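You operate a simulated robot arm through the tools that you are given. There is no shell and no other tool.

You run a simulated robot arm. Do the job below in one go: nothing can be reset, and whatever is moved stays where it is left.

## Task
Warm the right bowl of stew on the small hot plate.
Fine: Use the high setting till it steams, then turn the knob back to low and switch off. The bowl stays on the plate; spill nothing. Leave the other bowls where they are.
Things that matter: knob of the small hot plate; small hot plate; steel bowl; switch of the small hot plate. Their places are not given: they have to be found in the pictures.

The check looks at the end state, three seconds after you hand in, the way a careful person would. Anything else that was tipped, shoved, dropped, spilled or broken makes it a failure.

## Robot
A 6-joint arm with a two-finger parallel gripper, fixed in place. Base frame: the origin is at the foot of the arm, x ahead of it, y to its left, z up; the work surface is at about z = 800. Readings come in mm, rad, newtons and seconds.
With the tool pointing down near the work surface it reaches from about 240 to 640 mm from the base axis. Its first joint turns from -1.152 to 1.152 rad. Payload 2.7 kg.
Tool frame: the origin (TCP) lies between the finger pads and is the grasp point; the fingertips stand 23 mm ahead of it; z points along the fingers, y is the line along which they close. The gripper opens to 94 mm. The fingers are 38 mm wide and 10 mm thick; the gripper's body (54 by 96 mm) begins 39 mm behind the TCP.
Orientation is that of the tool frame in the base frame, as [roll, pitch, yaw] about the fixed x, y, z axes, in that order (R = Rz(yaw) Ry(pitch) Rx(roll)). With the fingers straight down and closing along the base's y, the tool's x points along the base's -x, its y along +y and its z along -z.

## Interface
- The arm moves only by the tool arm_command. Its argument "deltas" is a list of rows, each a list of 7 numbers: the shift along the base's x, y, z in mm, then the turn, a rotation vector about the base's x, y, z in rad, then the gripper command, from -1 (fully open) to 1 (shut), values between in proportion. In form: [[dx, dy, dz, rx, ry, rz, hand], ...]. A call has 1 to 20 rows; each row shifts and turns the commanded pose from where the row before left it. Rows are played at 5 a second. More than 50 mm and 0.15 rad between two rows, or a gripper value outside its range, and nothing of the call is played. Where a pose cannot be reached the arm comes as near as it can. A force on the tool above 40 N (or 10 N above the force at the start of the call, whichever is more), or a blocked arm, ends the call early, and 0.2 s more pass. Each finger travels about 45 mm/s and halts on what it meets, pressing with about 37 N; the grip force reading is that of the motor and also rises with nothing between the fingers. The clock runs only during rows and for 0.2 s after the last one: add rows that do not move to give the fingers time. The reply holds the time, the measured pose of the TCP, the force on the tool along the base axes, the opening and the grip force, in the units named above and with some noise, with the torque about the TCP (base axes, N m) and any sound that the robot's microphone picked up, and new pictures: "views" is both (left out), scene, wrist or none.
- Cameras (640 x 400 px; columns grow to the right, rows downward): "scene" is fixed at [85.4, -440.9, 1402.6]; the picture's right is [0.72, -0.69, 0.00], its down [-0.33, -0.34, -0.88] and it looks along [0.61, 0.64, -0.48] (base axes); focal length 290 px, centre (320, 200). "wrist" rides on the gripper at [86, 16, -74] in the tool frame; the picture's right is [-0.18, 0.98, 0.00], its down [-0.58, -0.11, -0.81] and it looks along [-0.79, -0.15, 0.59] (tool axes); focal length 243 px, centre (320, 200).
- locate(camera, pixels): there is no depth. For up to 12 entries [column, row, z] of the newest picture of that camera ("zoom" is the newest enlarged one), the place [x, y] in the base frame at which the ray of that pixel passes the height z, good to about 2 mm, but the place of the scene camera against the robot may be out by one fixed shift of up to 18 mm in any direction. The clock stands still meanwhile.
- zoom(camera, box): a new picture of the part [left, top, right, bottom] of that camera's present view, enlarged. The clock stands still meanwhile.
- hand_in(): hands the job in; it is judged then, once.

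Open the gripper and draw the arm clear of the work before you hand the job in, unless the task says otherwise.

The tools are called as a command line: name --pt "numbers of a row" for each row, then --argument value for the rest, lists and objects as JSON in quotes. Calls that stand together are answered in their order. arm_command: Moves the arm, as the interface text tells. Its arguments: {"type":"object","properties":{"deltas":{"type":"array"},"views":{"type":"string","enum":["both","scene","wrist","none"]}},"required":["deltas"]} The other tools are called the same way: locate (camera, pixels) gives the place at which the rays of pixels pass given heights; zoom (camera, box) takes an enlarged picture of a part of a camera's view; hand_in () hands the job in.

At the start:

```text
clock: 0.0
ee_pos: [422.0, 31.0, 1186.0]
tool_rot: [-3.142, 0.0, 3.141]
force: [0.0, 0.2, -0.8]
moment: [0.01, -0.01, 0.01]
opening: 94.1
grasp_force: 0.0
```

scene: 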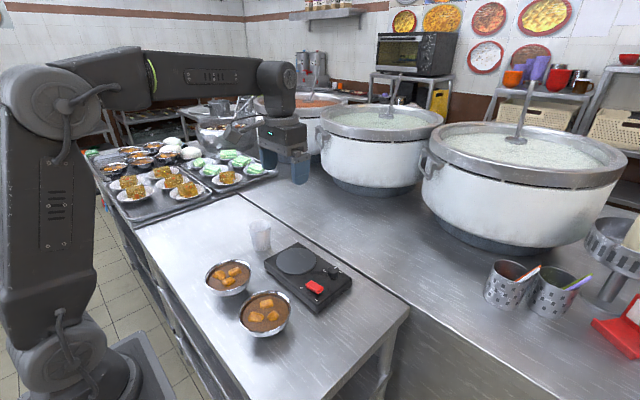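
wrist: 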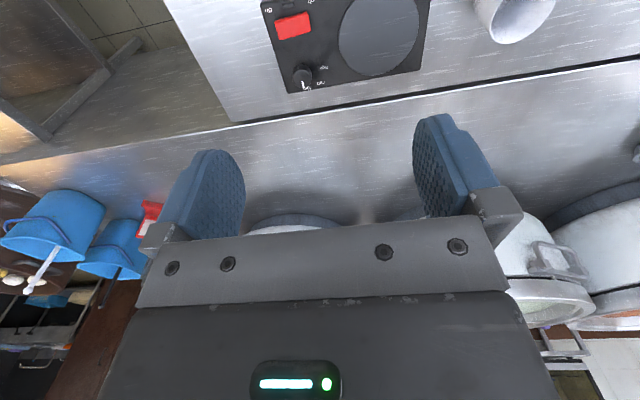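

The scene shows two bowls of stew near (228,277) and (265,313) and the hot plate near (308,277) with a red switch. I zoom in on both views for detail.

zoom --camera "scene" --box '[190, 210, 370, 350]'

zoom --camera "wrist" --box '[240, 0, 460, 120]'

locate --camera "scene" --pixels '[[228, 275, 850], [265, 310, 850], [297, 260, 830], [315, 286, 835], [334, 271, 840], [260, 235, 850]]'

locate --camera "wrist" --pixels '[[378, 35, 830], [293, 26, 835], [302, 75, 840], [285, 92, 830], [418, 72, 830], [262, 5, 830]]'

```text
2.86 times, centred on (280, 280) of scene
```

zoom: 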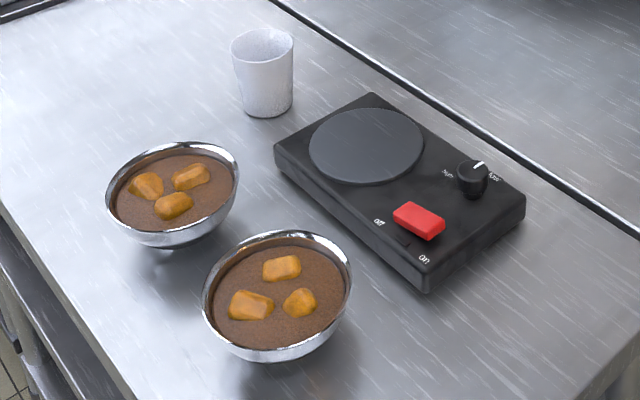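

```text
2.91 times, centred on (350, 60) of wrist
```

zoom: 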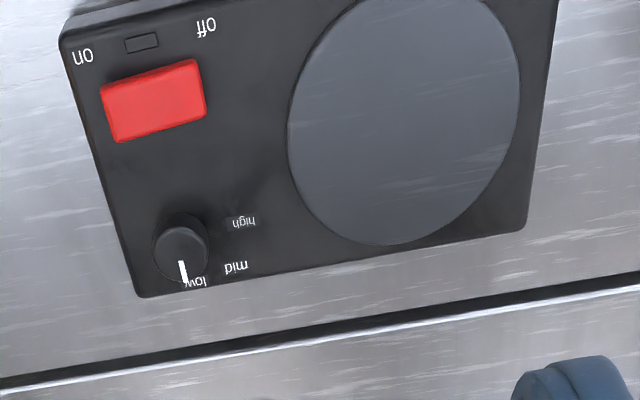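

```text
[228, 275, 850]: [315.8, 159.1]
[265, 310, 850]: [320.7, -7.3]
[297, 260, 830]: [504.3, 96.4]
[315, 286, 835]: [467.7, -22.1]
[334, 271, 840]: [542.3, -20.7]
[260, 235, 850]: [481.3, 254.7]
```

```text
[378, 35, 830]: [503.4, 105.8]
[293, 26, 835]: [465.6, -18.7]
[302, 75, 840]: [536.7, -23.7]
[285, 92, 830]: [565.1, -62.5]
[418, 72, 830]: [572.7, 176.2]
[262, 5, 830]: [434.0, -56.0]
```

The hot plate seems to have its burner at about (503,100), the knob at about (537,-22) and the red switch at about (466,-20); the right bowl is near (320,-7). I move back and tilt the wrist camera downward to see the bowls and plate better.

arm_command --pt "-20 0 0 0 0.1 0 -1" --pt "-20 -5 0 0 0.1 0 -1" --pt "-20 -5 0 0 0.1 0 -1" --pt "-20 -5 0 0 0.1 0 -1" --pt "-20 -5 0 0 0.1 0 -1" --pt "0 0 0 0 0.1 0 -1" --pt "0 0 0 0 0 0 -1"

```text
clock: 1.6
ee_pos: [321.1, 9.2, 1187.4]
tool_rot: [-3.141, -0.599, -3.141]
force: [-0.9, 0.0, -0.1]
moment: [0.02, 0.0, 0.02]
opening: 94.1
grasp_force: 0.0
```

scene: 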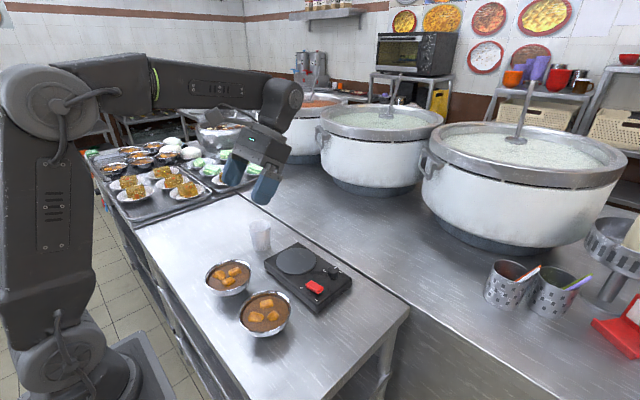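
wrist: 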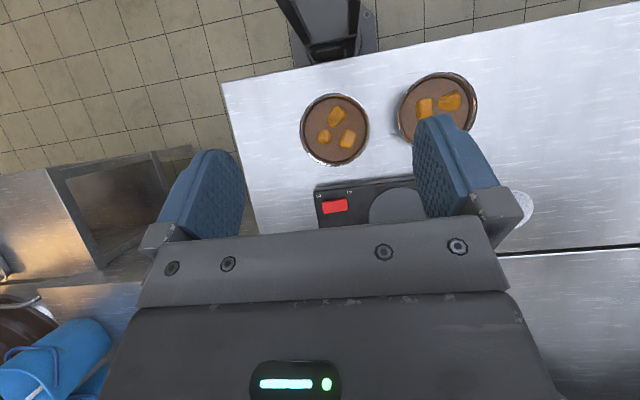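

The wrist view now shows both bowls from above: the right one at (335,130), the left one at (437,105). I zoom in and locate the rims.

zoom --camera "wrist" --box '[280, 50, 540, 230]'

locate --camera "wrist" --pixels '[[300, 130, 855], [369, 130, 855], [335, 94, 855], [335, 166, 855], [398, 105, 855], [476, 105, 855], [335, 206, 835], [392, 205, 830]]'

```text
2.22 times, centred on (410, 140) of wrist
```

zoom: 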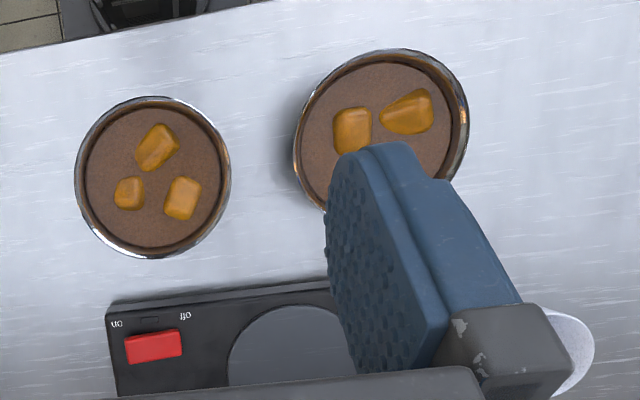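

```text
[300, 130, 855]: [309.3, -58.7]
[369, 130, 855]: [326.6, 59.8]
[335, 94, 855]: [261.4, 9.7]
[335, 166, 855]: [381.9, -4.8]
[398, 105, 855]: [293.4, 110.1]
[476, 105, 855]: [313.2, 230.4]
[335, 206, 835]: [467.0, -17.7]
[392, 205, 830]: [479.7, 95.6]
```

The right bowl has a rim about 120 mm wide, centred near (319,0), too wide for the open gripper, so a rim pinch is likely. I zoom in closely on its profile and on the hot plate.

zoom --camera "scene" --box '[230, 280, 302, 345]'

zoom --camera "scene" --box '[260, 235, 356, 315]'

zoom --camera "wrist" --box '[295, 85, 375, 175]'

```text
6.15 times, centred on (266, 312) of scene
```

zoom: 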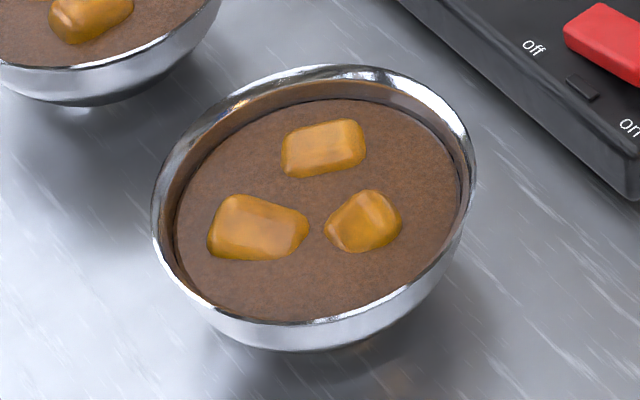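

```text
5.00 times, centred on (308, 275) of scene
```

zoom: 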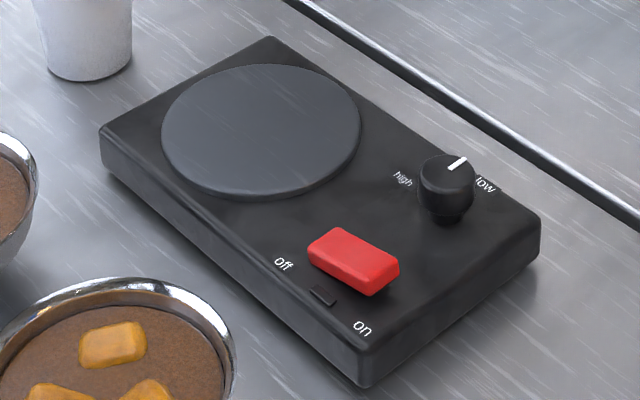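

```text
4.44 times, centred on (335, 130) of wrist
```

zoom: 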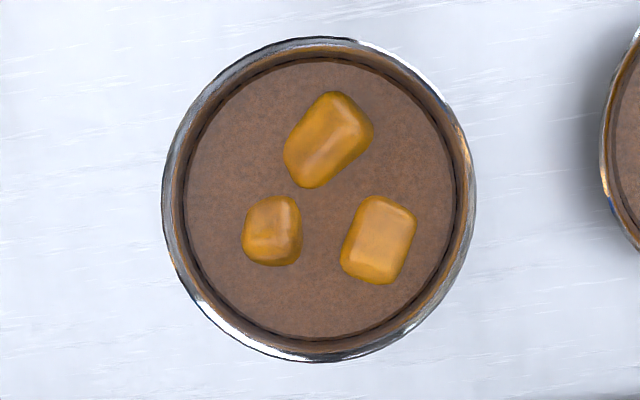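

The stew surface lies perhaps 12 mm below the rim; the knob's white mark points to "low", and the red switch slides or rocks between "off" (+y) and "on" (-y). I lower and level the wrist camera for a closer, flatter view.

arm_command --pt "-10 -5 -30 0 -0.1 0 -1" --pt "-10 -5 -30 0 -0.1 0 -1" --pt "-10 -5 -30 0 -0.1 0 -1" --pt "-10 -5 -30 0 -0.1 0 -1" --pt "-10 -5 -30 0 -0.1 0 -1" --pt "0 0 -30 0 -0.1 0 -1" --pt "0 0 0 0 0 0 -1"

```text
clock: 3.2
ee_pos: [271.9, -14.7, 1006.6]
tool_rot: [-3.141, 0.004, -3.14]
force: [0.4, -0.6, -0.3]
moment: [0.03, 0.02, -0.01]
opening: 94.1
grasp_force: 0.1
```

scene: 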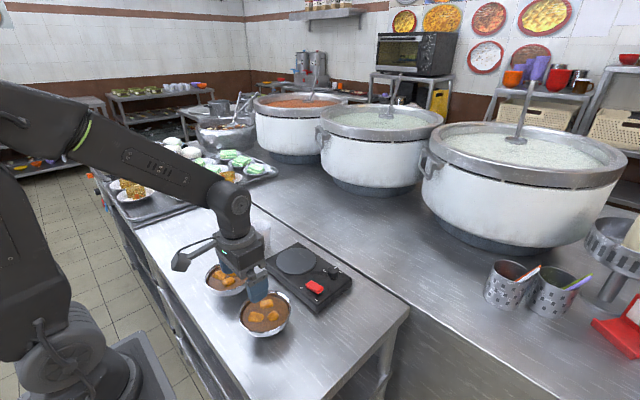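
wrist: 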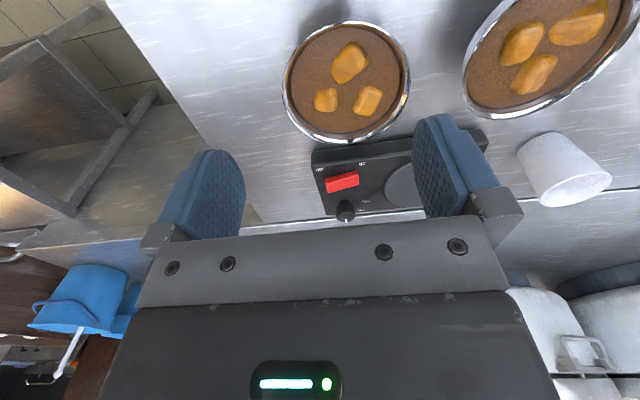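

The right bowl is now at (346,82) in the wrist picture, with the plate, switch (342,181) and knob (345,210) behind it. I zoom in and locate at several heights to triangulate.

zoom --camera "wrist" --box '[270, 0, 430, 150]'

zoom --camera "wrist" --box '[300, 120, 430, 230]'

locate --camera "wrist" --pixels '[[283, 85, 855], [411, 75, 855], [347, 22, 855], [347, 142, 855], [283, 85, 865], [411, 75, 865], [347, 22, 865], [347, 142, 865]]'

```text
2.67 times, centred on (350, 75) of wrist
```

zoom: 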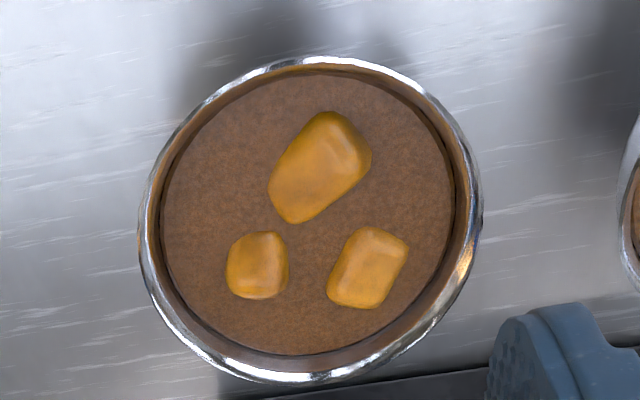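

```text
3.64 times, centred on (365, 175) of wrist
```

zoom: 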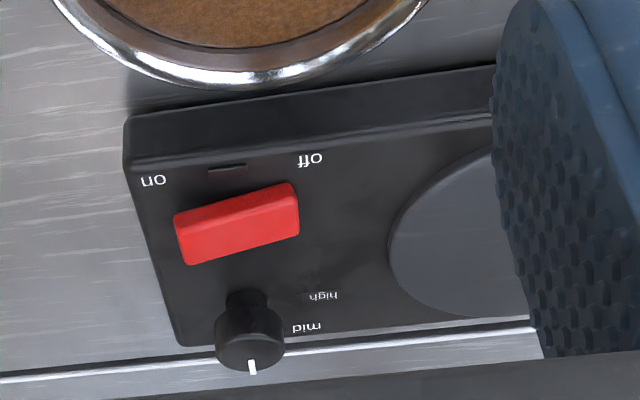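

```text
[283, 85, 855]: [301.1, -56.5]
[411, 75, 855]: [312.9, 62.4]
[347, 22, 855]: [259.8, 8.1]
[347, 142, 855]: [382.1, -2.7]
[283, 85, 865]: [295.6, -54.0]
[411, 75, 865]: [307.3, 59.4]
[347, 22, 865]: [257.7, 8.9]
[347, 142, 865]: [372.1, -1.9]
```

The rim fits z ≈ 855 and diameter ≈ 120, centred near (321,1.5) across both views. I now triangulate the hot plate's height and features.

locate --camera "wrist" --pixels '[[311.4, 153, 800], [312.3, 167.3, 830], [312.3, 167.3, 835], [312.3, 167.3, 840], [342, 181, 840], [342, 181, 845], [345.8, 208, 845], [345.8, 208, 855], [345.8, 203, 835], [326, 213, 835], [339, 166.5, 835]]'

zoom --camera "wrist" --box '[300, 150, 380, 230]'

```text
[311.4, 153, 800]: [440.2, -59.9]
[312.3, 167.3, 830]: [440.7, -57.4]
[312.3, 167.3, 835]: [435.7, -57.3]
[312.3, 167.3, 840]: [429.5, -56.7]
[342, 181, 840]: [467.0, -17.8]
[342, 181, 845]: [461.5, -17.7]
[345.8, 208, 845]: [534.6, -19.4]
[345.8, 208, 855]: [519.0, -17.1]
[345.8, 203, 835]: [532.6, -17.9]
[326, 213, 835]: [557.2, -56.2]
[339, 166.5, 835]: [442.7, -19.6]
```

```text
5.00 times, centred on (340, 190) of wrist
```

zoom: 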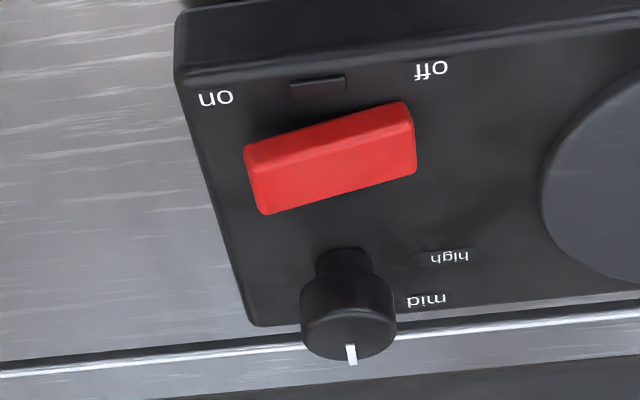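

Triangulation gives the plate top at z≈830, knob cap at about (535,-21) with its top at z≈860 and ⌀≈30, and a rocker switch with the "on" end (-y) raised. I set the gripper to a narrow opening, tilt it by 0.26 rad to follow the bowl wall and move above the -y edge of the right bowl's rim.

arm_command --pt "10 -10 -10 0.05 0 0 0.4" --pt "10 -10 -10 0.05 0 0 0.4" --pt "10 -10 -15 0.05 0 0 0.4" --pt "10 -10 -15 0.05 0 0 0.4" --pt "9 -4 -15 0.06 0 0 0.4" --pt "0 0 -12 0 0 0 0.4" --pt "0 0 0 0 0 0 0.4" --pt "0 0 0 0 0 0 0.4"

```text
clock: 5.0
ee_pos: [321.6, -58.7, 928.4]
tool_rot: [2.881, -0.001, -3.141]
force: [0.3, -0.4, -0.4]
moment: [0.01, 0.01, 0.0]
opening: 28.2
grasp_force: 0.1
```

scene: 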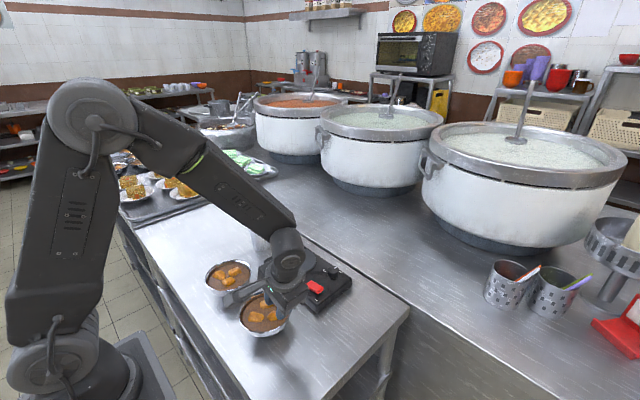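
wrist: 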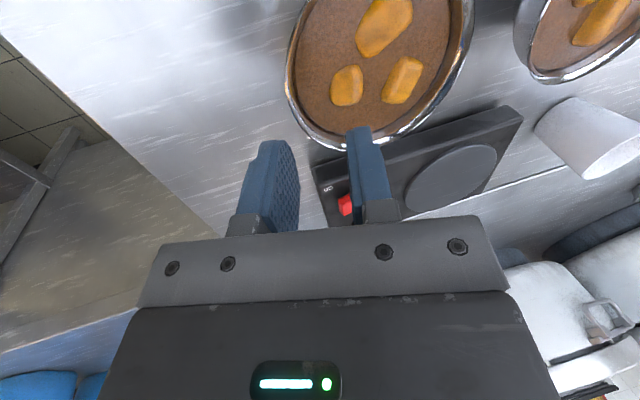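

The tilt is as wanted, and the right finger sits over the rim's -y side at about (345,145). I shift out by 18 mm, go down along the finger direction to just above the rim, and look.

arm_command --pt "0 -9 0 0 0 0 0.45" --pt "0 -9 0 0 0 0 0.45" --pt "0 4.0 -15 0 0 0 0.45" --pt "0 4.0 -15 0 0 0 0.45" --pt "0 1.3 -5 0 0 0 0.45" --pt "0 0 0 0 0 0 0.45"

zoom --camera "wrist" --box '[220, 0, 480, 240]'

zoom --camera "scene" --box '[210, 240, 330, 350]'

```text
clock: 6.4
ee_pos: [321.8, -67.9, 892.8]
tool_rot: [2.882, 0.0, -3.141]
force: [-1.2, -1.1, -0.3]
moment: [-0.01, 0.03, -0.01]
opening: 26.1
grasp_force: 0.1
```

scene: 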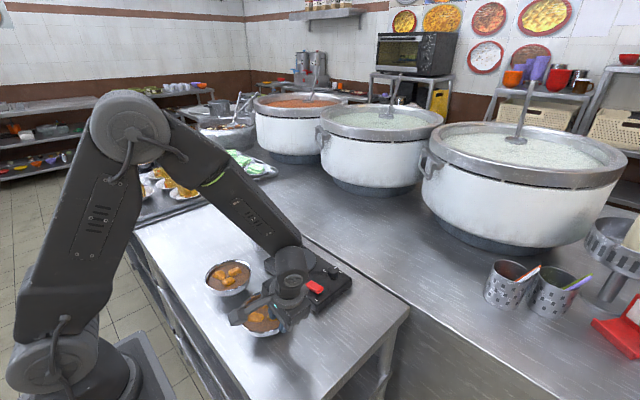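
wrist: 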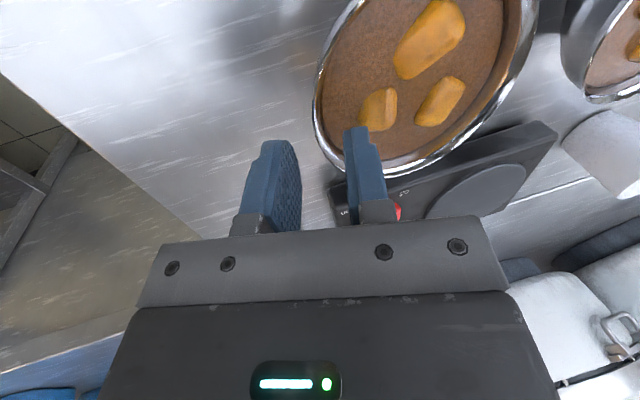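

```text
1.67 times, centred on (350, 120) of wrist
```

zoom: 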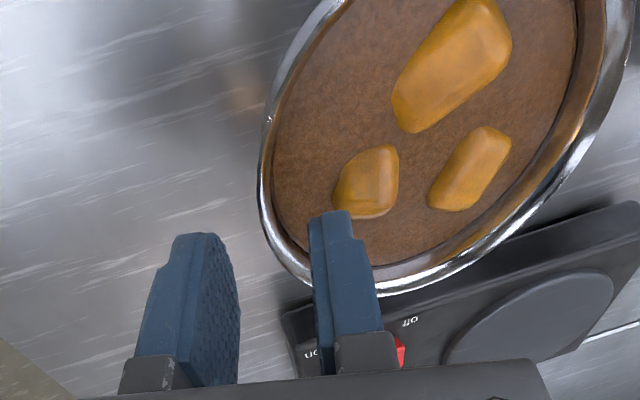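

```text
3.64 times, centred on (270, 295) of scene
```

zoom: 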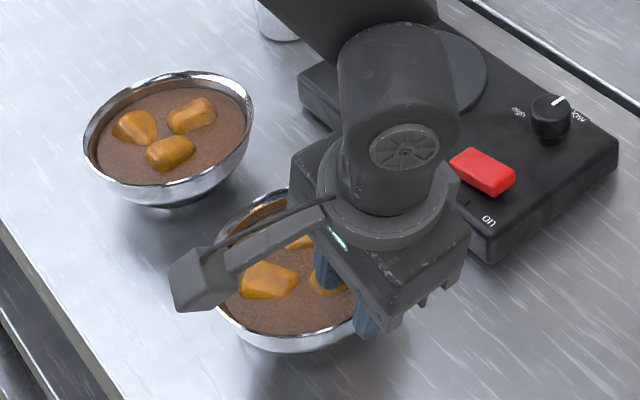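

I check where the rim's -y edge and the nearest chunk of food lie relative to the inner finger.

locate --camera "wrist" --pixels '[[312.8, 105, 855], [322, 145, 855], [345, 172, 855], [377, 108, 848], [361, 118, 848], [383, 130, 848], [320, 30, 855]]'

```text
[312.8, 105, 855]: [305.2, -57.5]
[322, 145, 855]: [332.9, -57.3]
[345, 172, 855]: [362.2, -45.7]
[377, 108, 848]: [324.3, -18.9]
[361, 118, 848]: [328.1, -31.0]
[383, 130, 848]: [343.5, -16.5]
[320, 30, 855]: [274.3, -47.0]
```

The rim edge is at y≈-58 and the nearest chunk begins at y≈-32, so I narrow the opening to 18 mm and descend slowly along the finger direction so the rim enters between the pads.

arm_command --pt "0 0 0 0 0 0 0.617" --pt "0 2.2 -8 0 0 0 0.617" --pt "0 2.2 -8 0 0 0 0.617" --pt "0 1.6 -6 0 0 0 0.617" --pt "0 1.1 -4 0 0 0 0.617" --pt "0 0.8 -3 0 0 0 0.617" --pt "0 0 0 0 0 0 0.617"

zoom --camera "wrist" --box '[220, 50, 480, 240]'

zoom --camera "scene" --box '[220, 270, 320, 350]'

```text
clock: 8.0
ee_pos: [321.0, -59.3, 864.3]
tool_rot: [2.881, 0.0, -3.14]
force: [-1.1, 0.5, 0.1]
moment: [0.02, -0.05, 0.03]
opening: 18.8
grasp_force: 0.7
```

scene: 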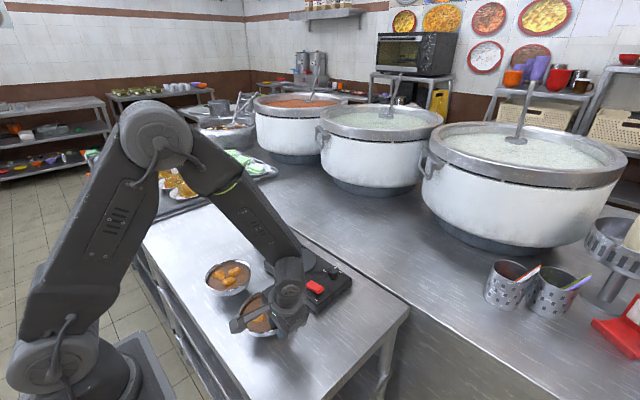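
wrist: 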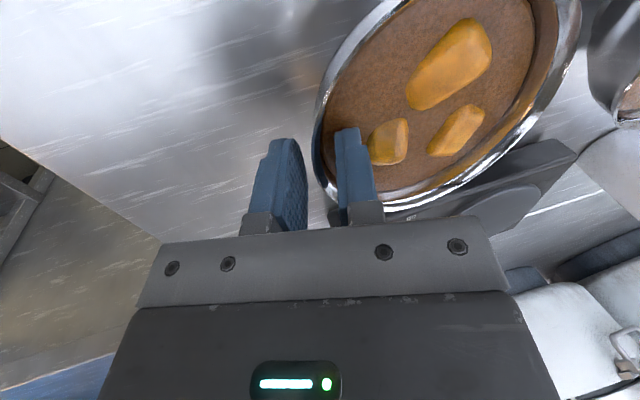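

```text
2.11 times, centred on (350, 145) of wrist
```

zoom: 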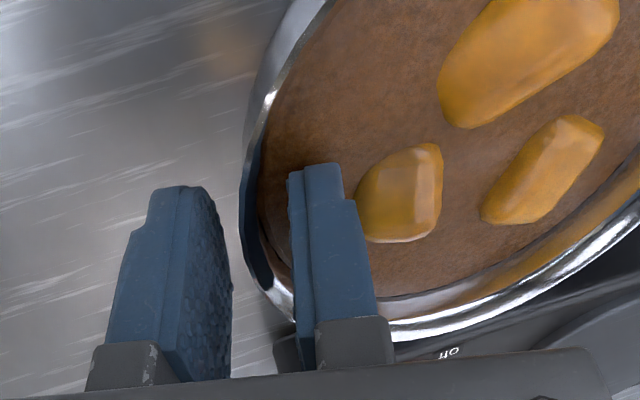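

```text
5.00 times, centred on (270, 310) of scene
```

zoom: 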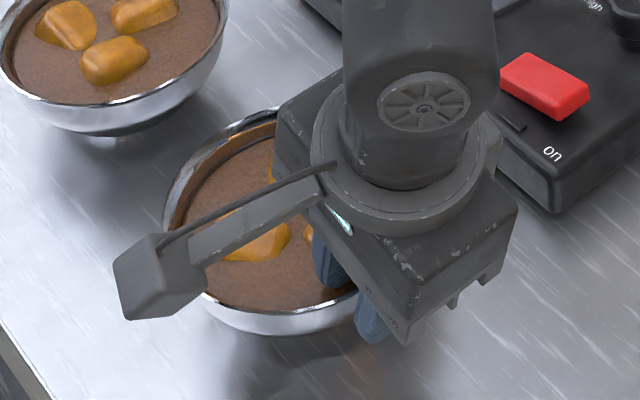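

The rim sits between the two fingers with roughly equal gaps, and no contact force is read. I close the gripper in stages without moving.

arm_command --pt "0 0 0 0 0 0 0.75" --pt "0 0 0 0 0 0 0.85" --pt "0 0 0 0 0 0 0.92" --pt "0 0 0 0 0 0 1" --pt "0 0 0 0 0 0 1" --pt "0 0 0 0 0 0 1"

zoom --camera "wrist" --box '[220, 0, 640, 240]'

```text
clock: 9.4
ee_pos: [322.3, -60.5, 865.2]
tool_rot: [2.882, 0.001, -3.141]
force: [-2.4, 5.5, 18.2]
moment: [1.05, -0.23, 0.18]
opening: 12.7
grasp_force: 37.5
```

scene: 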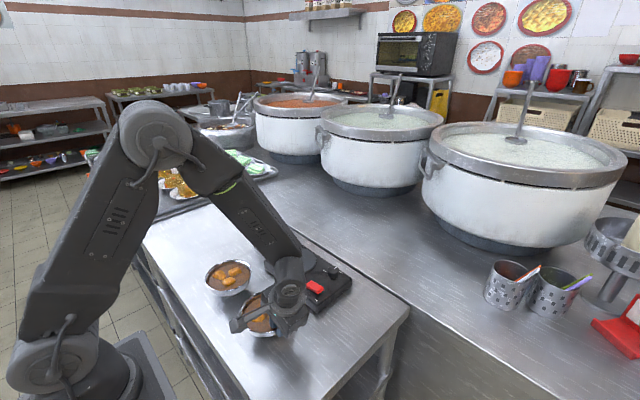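
wrist: 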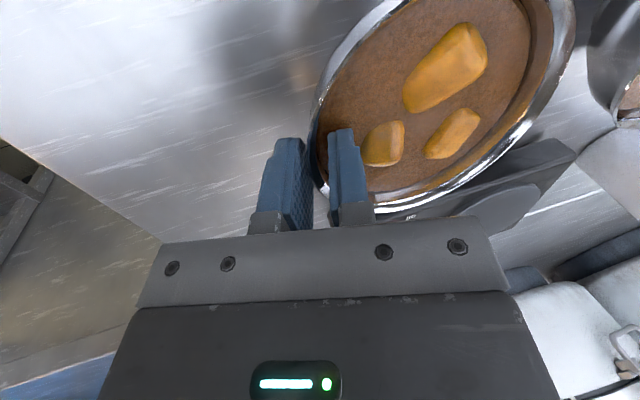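

```text
1.52 times, centred on (430, 120) of wrist
```

zoom: 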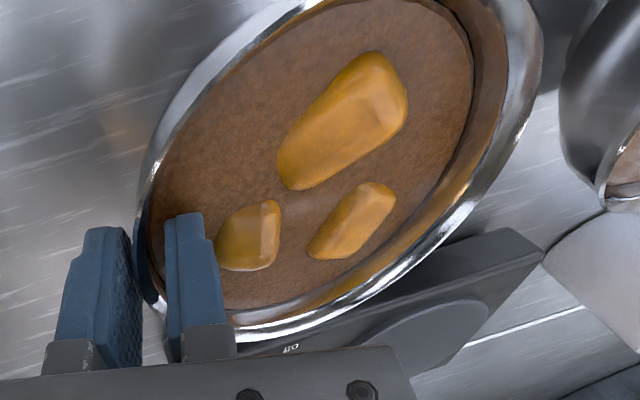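

The grip stopped at 12.7 mm with 18 N pushing the tool up, so the wall slopes more than my tilt and only edges touch. I open again and look at the bowl's profile before tilting further.

arm_command --pt "0 0 0 0 0 0 0.617" --pt "0 0 0 0 0 0 0.617" --pt "0 -4 12 0 0 0 0.617" --pt "0 -6 20 0 0 0 0.617" --pt "0 -12 20 0 0 0 0.617" --pt "0 -30 10 0 0 0 0.617" --pt "0 -40 0 0 0 0 0.617" --pt "0 -40 0 0 0 0 0.617" --pt "0 -40 0 0 0 0 0.617" --pt "0 0 0 0 0 0 0.617"

zoom --camera "scene" --box '[200, 250, 300, 345]'

zoom --camera "wrist" --box '[220, 0, 640, 240]'

```text
clock: 11.6
ee_pos: [320.3, -230.0, 924.3]
tool_rot: [2.882, -0.001, -3.141]
force: [0.4, 0.0, -0.8]
moment: [0.02, 0.0, -0.02]
opening: 17.9
grasp_force: 0.1
```

scene: 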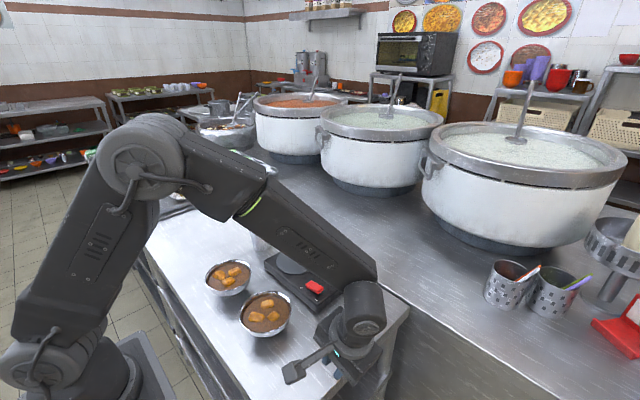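
wrist: 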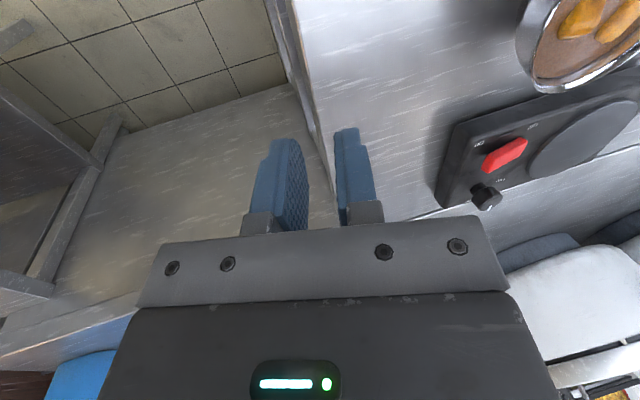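

```text
4.21 times, centred on (250, 298) of scene
```

zoom: 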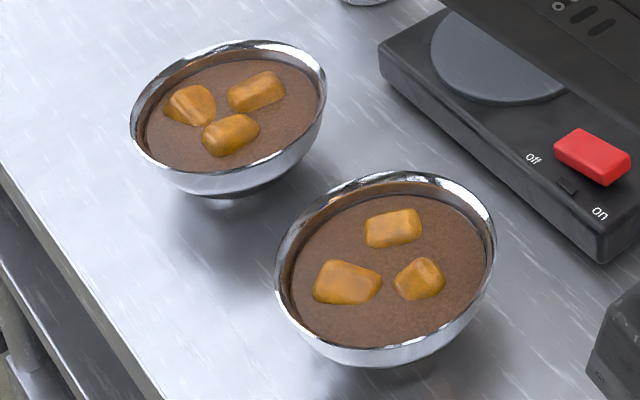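

```text
1.52 times, centred on (430, 120) of wrist
```

zoom: 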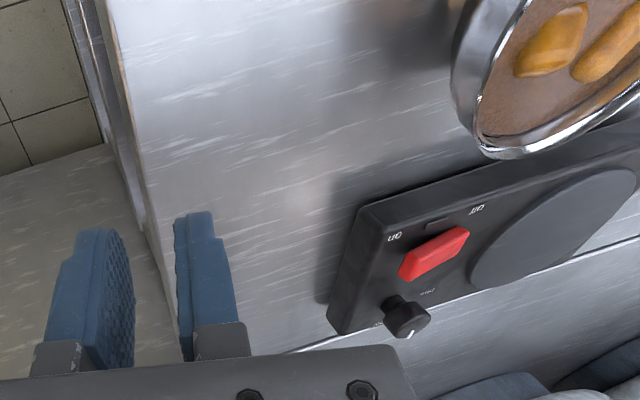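

The bowl is unmoved. I want a true side view of it, so I undo the tilt, turn the tool by 90° about z and then tilt the camera up to look at the bowl from the -y side.

arm_command --pt "0 0 0 -0.13 0 0 0.617" --pt "0 0 0 -0.13 0 0 0.617" --pt "0 0 0 0 0 0.15 0.617" --pt "0 0 0 0 0 0.15 0.617" --pt "0 0 0 0 0 0.15 0.617" --pt "0 0 0 0 0 0.15 0.617" --pt "0 0 0 0 0 0.15 0.617" --pt "0 0 0 0 0 0.15 0.617" --pt "0 0 0 0 0 0.15 0.617" --pt "0 0 0 0 0 0.15 0.617" --pt "0 0 0 0 0 0.15 0.617" --pt "0 0 0 0 0 0.15 0.617" --pt "0 0 0 0.12 0 0.07 0.617" --pt "0 0 0 0.14 0 0 0.617" --pt "0 0 0 0.14 0 0 0.617" --pt "0 0 0 0 0 0 0.617"

```text
clock: 15.0
ee_pos: [322.4, -230.7, 927.6]
tool_rot: [3.14, 0.401, -1.574]
force: [-0.2, 1.2, 0.4]
moment: [0.02, 0.02, 0.0]
opening: 17.7
grasp_force: 0.1
```

scene: 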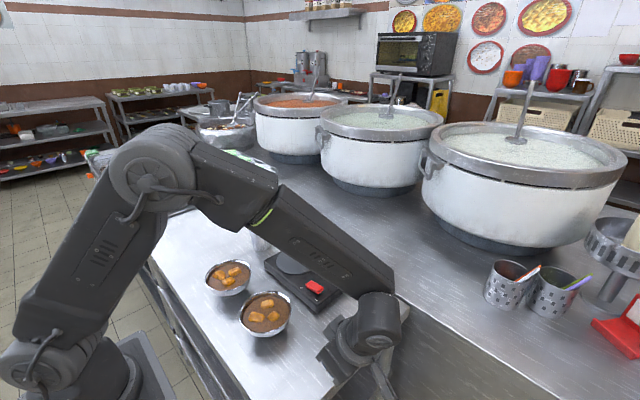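
wrist: 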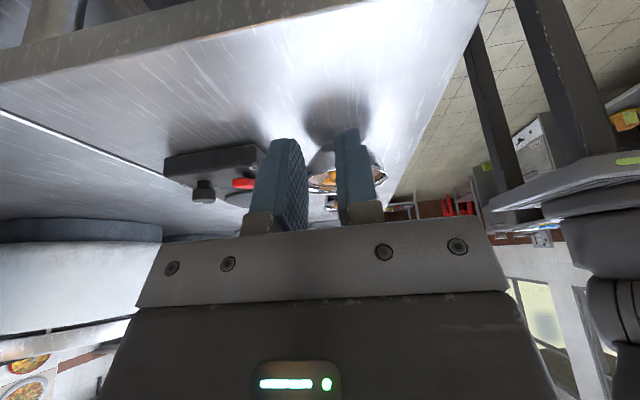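

The side view works, but the fingers hide the bowl at (345,175). I open the gripper and lower by 35 mm for a flatter look.

arm_command --pt "0 5 -12 0 0 0 -1" --pt "0 5 -12 0 0 0 -1" --pt "0 5 -11 0 0 0 -1" --pt "0 0 0 0 0 0 -1" --pt "0 0 0 0 0 0 -1" --views "wrist"

zoom --camera "wrist" --box '[270, 110, 410, 220]'

```text
clock: 16.2
ee_pos: [321.3, -215.8, 892.5]
tool_rot: [3.139, 0.4, -1.572]
force: [-0.8, 0.2, -0.3]
moment: [0.04, 0.03, 0.01]
opening: 94.1
grasp_force: 0.1
```

wrist: 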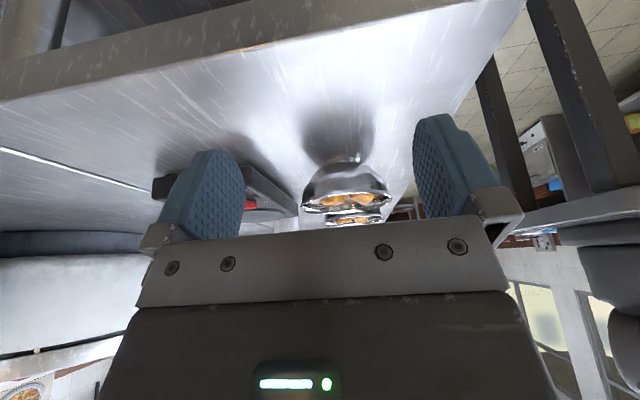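

```text
3.64 times, centred on (340, 165) of wrist
```

zoom: 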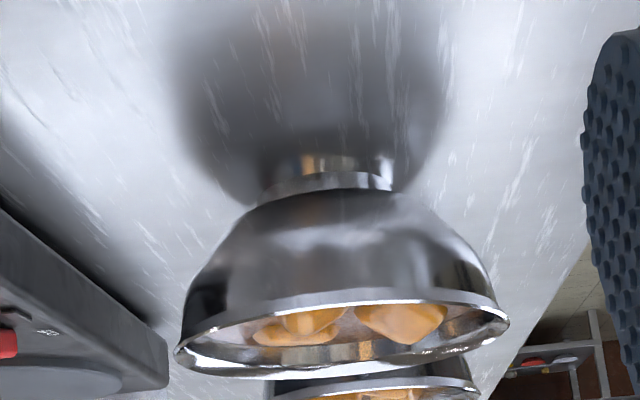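

This side view (upside down) shows the profile: a small outward lip, walls sloping about 20–25° over the top 15 mm, and a foot ring. A tilt of about 0.40 rad should lay the pads flat on lip and wall, so I turn the tool back and set that tilt.

arm_command --pt "0 0 12 -0.14 0 0 -0.5" --pt "0 0 12 -0.14 0 0 0" --pt "0 0 12 -0.12 0 -0.07 0.4" --pt "0 0 0 0 0 -0.15 0.6" --pt "0 0 0 0 0 -0.15 0.6" --pt "0 0 0 0 0 -0.15 0.6" --pt "0 0 0 0 0 -0.15 0.6" --pt "0 0 0 0 0 -0.15 0.6" --pt "0 0 0 0 0 -0.15 0.6" --pt "0 0 0 0 0 -0.15 0.6" --pt "0 0 0 0 0 -0.15 0.6" --pt "0 0 0 0 0 -0.15 0.6" --pt "0 0 0 0 0 -0.15 0.6" --pt "0 0 0 0.13 0 0 0.6" --pt "0 0 0 0.13 0 0 0.6" --pt "0 0 0 0.14 0 0 0.6" --pt "0 0 0 0 0 0 0.6" --views "wrist"

```text
clock: 19.8
ee_pos: [319.9, -215.2, 926.7]
tool_rot: [2.739, -0.001, 3.14]
force: [-0.1, -0.4, -0.3]
moment: [-0.02, 0.02, 0.0]
opening: 18.8
grasp_force: 0.0
```

wrist: 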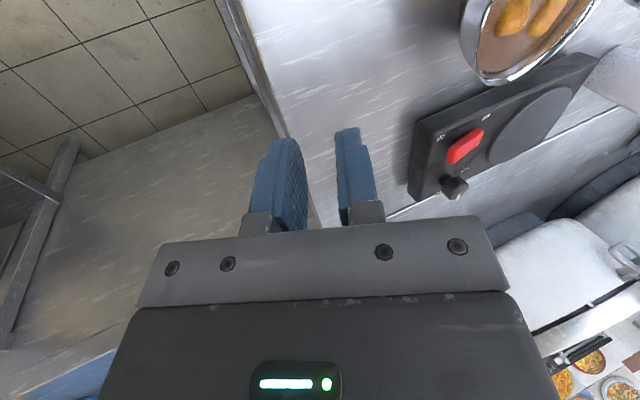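

Tilt is now 0.40 rad. I go to the approach line at y≈-86 and descend along the finger axis to about 15 mm short of the grasp, then look.

arm_command --pt "0.5 40 0 0 0 0 0.6" --pt "0.5 40 0 0 0 0 0.6" --pt "0 40 0 0 0 0 0.6" --pt "0 9 0 0 0 0 0.6" --pt "0 6.5 -15.3 0 0 0 0.6" --pt "0 6.5 -15.3 0 0 0 0.6" --pt "0 6.5 -15.3 0 0 0 0.6" --pt "0 0 0 0 0 0 0.6" --views "wrist"

zoom --camera "wrist" --box '[220, 20, 500, 240]'

zoom --camera "scene" --box '[210, 260, 320, 345]'

```text
clock: 21.6
ee_pos: [322.6, -67.5, 881.7]
tool_rot: [2.741, 0.001, -3.14]
force: [-0.2, 0.2, 0.5]
moment: [0.04, -0.02, -0.03]
opening: 18.8
grasp_force: 0.1
```

wrist: 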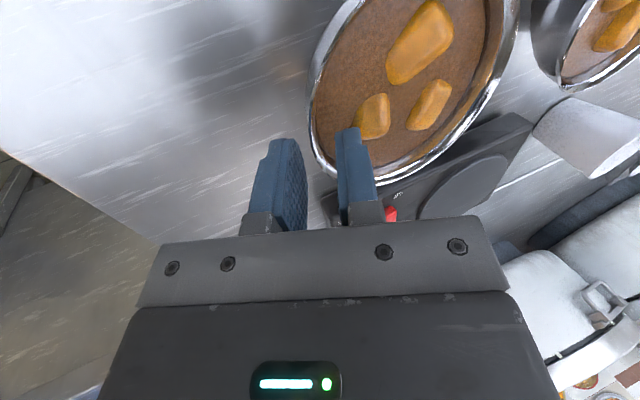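

```text
1.82 times, centred on (360, 130) of wrist
```

zoom: 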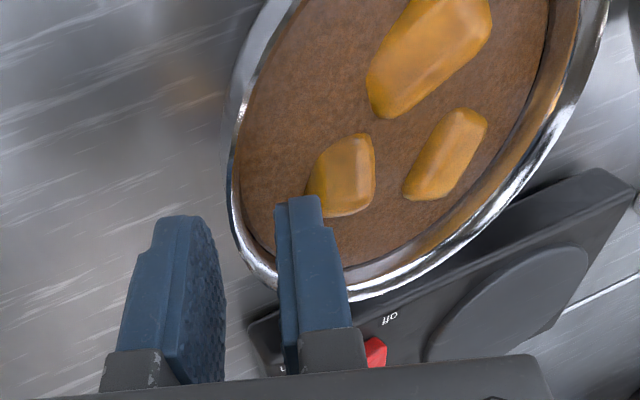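

```text
4.71 times, centred on (265, 302) of scene
```

zoom: 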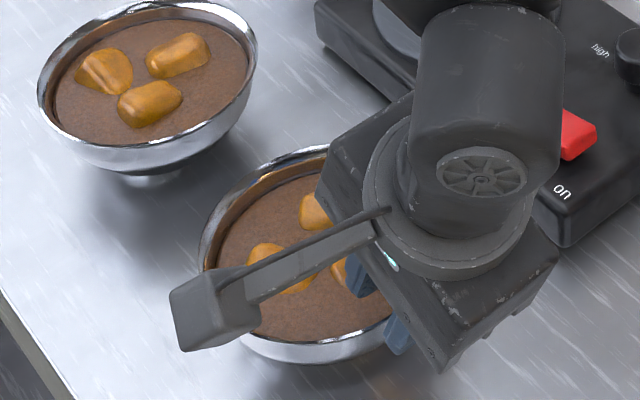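

I check the rim's edge position from this closer view before the last 17 mm.

locate --camera "wrist" --pixels '[[309.3, 110.7, 855], [312.5, 140, 855], [321.4, 162.9, 855], [353, 183, 855], [322, 40, 855], [520, 20, 855]]'

```text
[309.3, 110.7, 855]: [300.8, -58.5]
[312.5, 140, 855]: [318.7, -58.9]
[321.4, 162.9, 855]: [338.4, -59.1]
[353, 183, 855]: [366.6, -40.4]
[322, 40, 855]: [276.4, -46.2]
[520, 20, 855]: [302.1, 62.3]
```

The rim edge is at y≈-59, matching plan. I descend the final 16.5 mm along the finger axis and close in stages.

arm_command --pt "0 2.4 -6 0 0 0 0.6" --pt "0 2.0 -5 0 0 0 0.6" --pt "0 1.3 -3.5 0 0 0 0.6" --pt "0 0.8 -2 0 0 0 0.6" --pt "0 0 0 0 0 0 0.6" --views "wrist"

zoom --camera "wrist" --box '[220, 50, 480, 240]'

arm_command --pt "0 0 0 0 0 0 0.75" --pt "0 0 0 0 0 0 0.8" --pt "0 0 0 0 0 0 0.85" --pt "0 0 0 0 0 0 0.9" --pt "0 0 0 0 0 0 0.9" --views "wrist"

```text
clock: 22.8
ee_pos: [323.8, -61.8, 865.5]
tool_rot: [2.741, 0.0, -3.141]
force: [0.5, -0.8, 0.6]
moment: [0.01, -0.02, 0.02]
opening: 18.6
grasp_force: 0.1
```

wrist: 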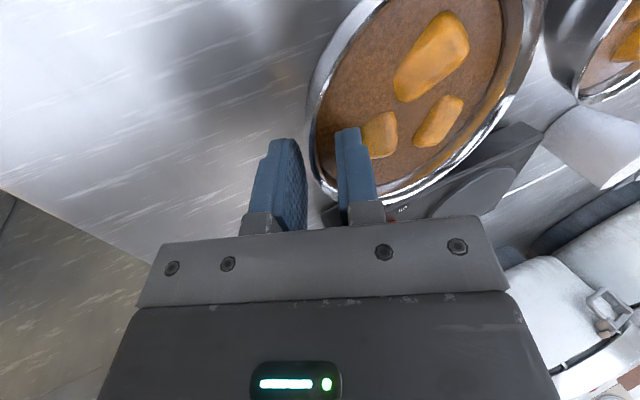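

```text
2.11 times, centred on (350, 145) of wrist
```

zoom: 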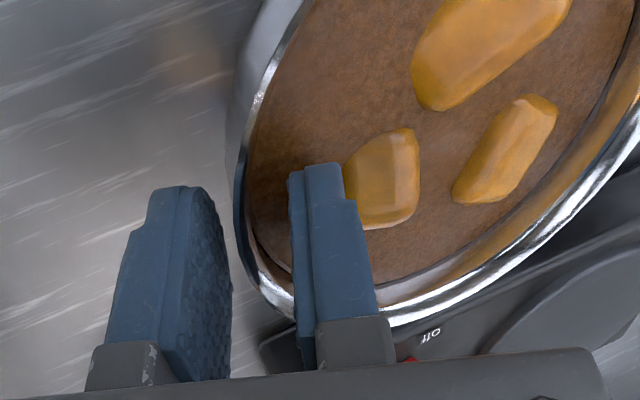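

```text
clock: 24.0
ee_pos: [322.9, -61.6, 864.4]
tool_rot: [2.741, 0.0, 3.141]
force: [-1.4, 2.0, 8.1]
moment: [0.8, -0.14, 0.2]
opening: 9.5
grasp_force: 37.0
```

wrist: 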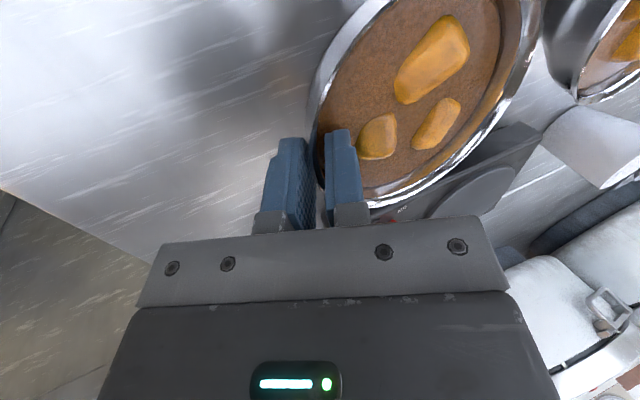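

Tilting helped: the opening is now 9.5 mm and the upward push fell to 8 N, so a bit more tilt should align the pads. I open to 18 mm, tilt 0.15 rad more about the rim, and close again.

arm_command --pt "0 0 0 0 0 0 0.6" --pt "0 0 0 0 0 0 0.6" --pt "0 -0.3 -0.5 0.075 0 0 0.6" --pt "0 -0.3 -0.5 0.075 0 0 0.6" --pt "0 0 -1 0 0 0 0.6" --pt "0 0 0 0 0 0 0.7" --pt "0 0 0 0 0 0 0.8" --pt "0 0 0 0 0 0 0.85" --pt "0 0 0 0 0 0 0.9" --pt "0 0 0 0 0 0 0.95" --pt "0 0 0 0 0 0 1" --pt "0 0 0 0 0 0 1" --views "both"

zoom --camera "scene" --box '[210, 260, 320, 345]'

zoom --camera "wrist" --box '[220, 50, 480, 240]'

```text
clock: 26.6
ee_pos: [321.5, -61.4, 862.9]
tool_rot: [2.592, 0.0, -3.141]
force: [0.5, 0.0, -3.0]
moment: [-0.2, 0.03, -0.01]
opening: 7.8
grasp_force: 37.0
```

scene: 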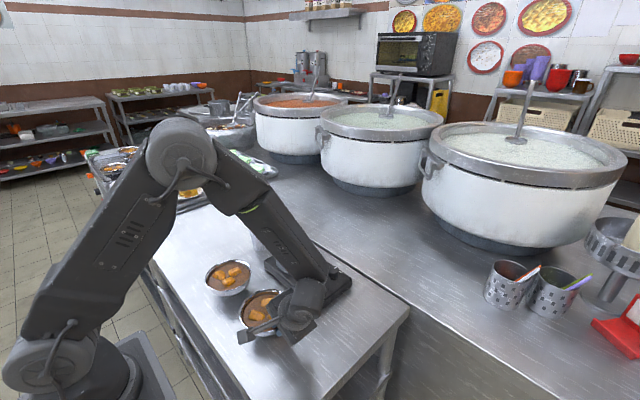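
wrist: 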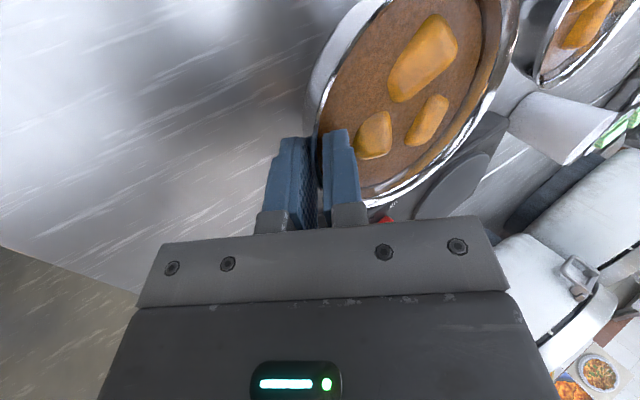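

```text
4.71 times, centred on (265, 302) of scene
```

zoom: 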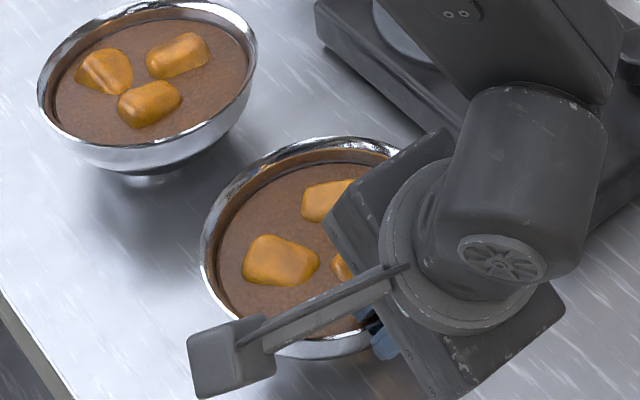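

```text
2.11 times, centred on (350, 145) of wrist
```

zoom: 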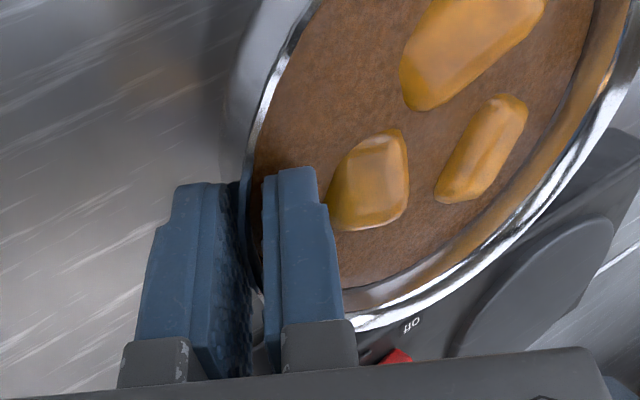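

The grip is now balanced: opening 7.8 mm, force -3 N and hardly any moment. I test with a small 5 mm lift.

arm_command --pt "0 0 1 0 0 0 1" --pt "0 0 1 0 0 0 1" --pt "0 0 1 0 0 0 1" --pt "0 0 1 0 0 0 1" --pt "0 0 1 0 0 0 1" --pt "0 0 0 0 0 0 1" --views "both"

zoom --camera "scene" --box '[210, 260, 320, 345]'

zoom --camera "wrist" --box '[220, 0, 640, 240]'

```text
clock: 28.0
ee_pos: [322.1, -60.8, 866.1]
tool_rot: [2.592, -0.001, 3.141]
force: [0.1, 0.5, -2.9]
moment: [-0.18, 0.02, 0.04]
opening: 7.8
grasp_force: 37.2
```

scene: 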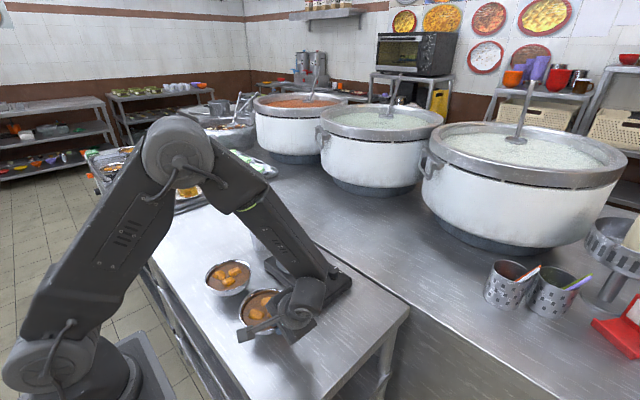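
wrist: 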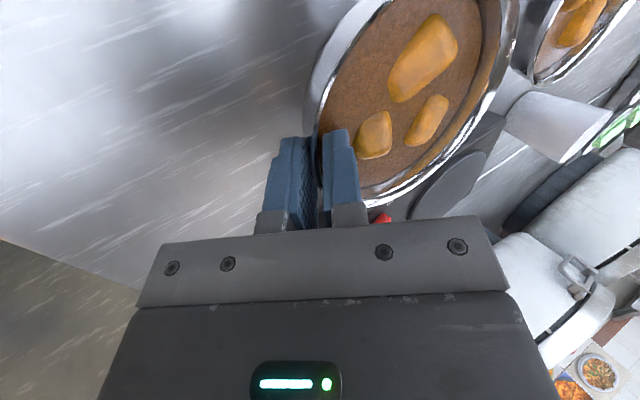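

```text
4.71 times, centred on (265, 302) of scene
```

zoom: 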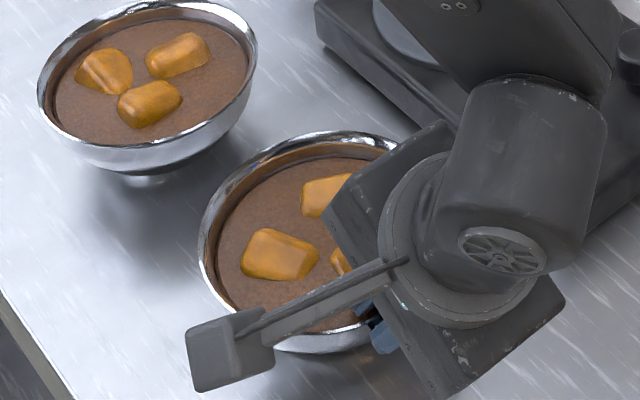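

```text
1.52 times, centred on (430, 120) of wrist
```

zoom: 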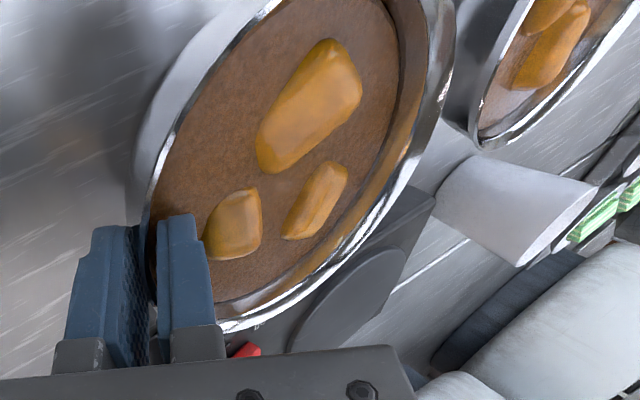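

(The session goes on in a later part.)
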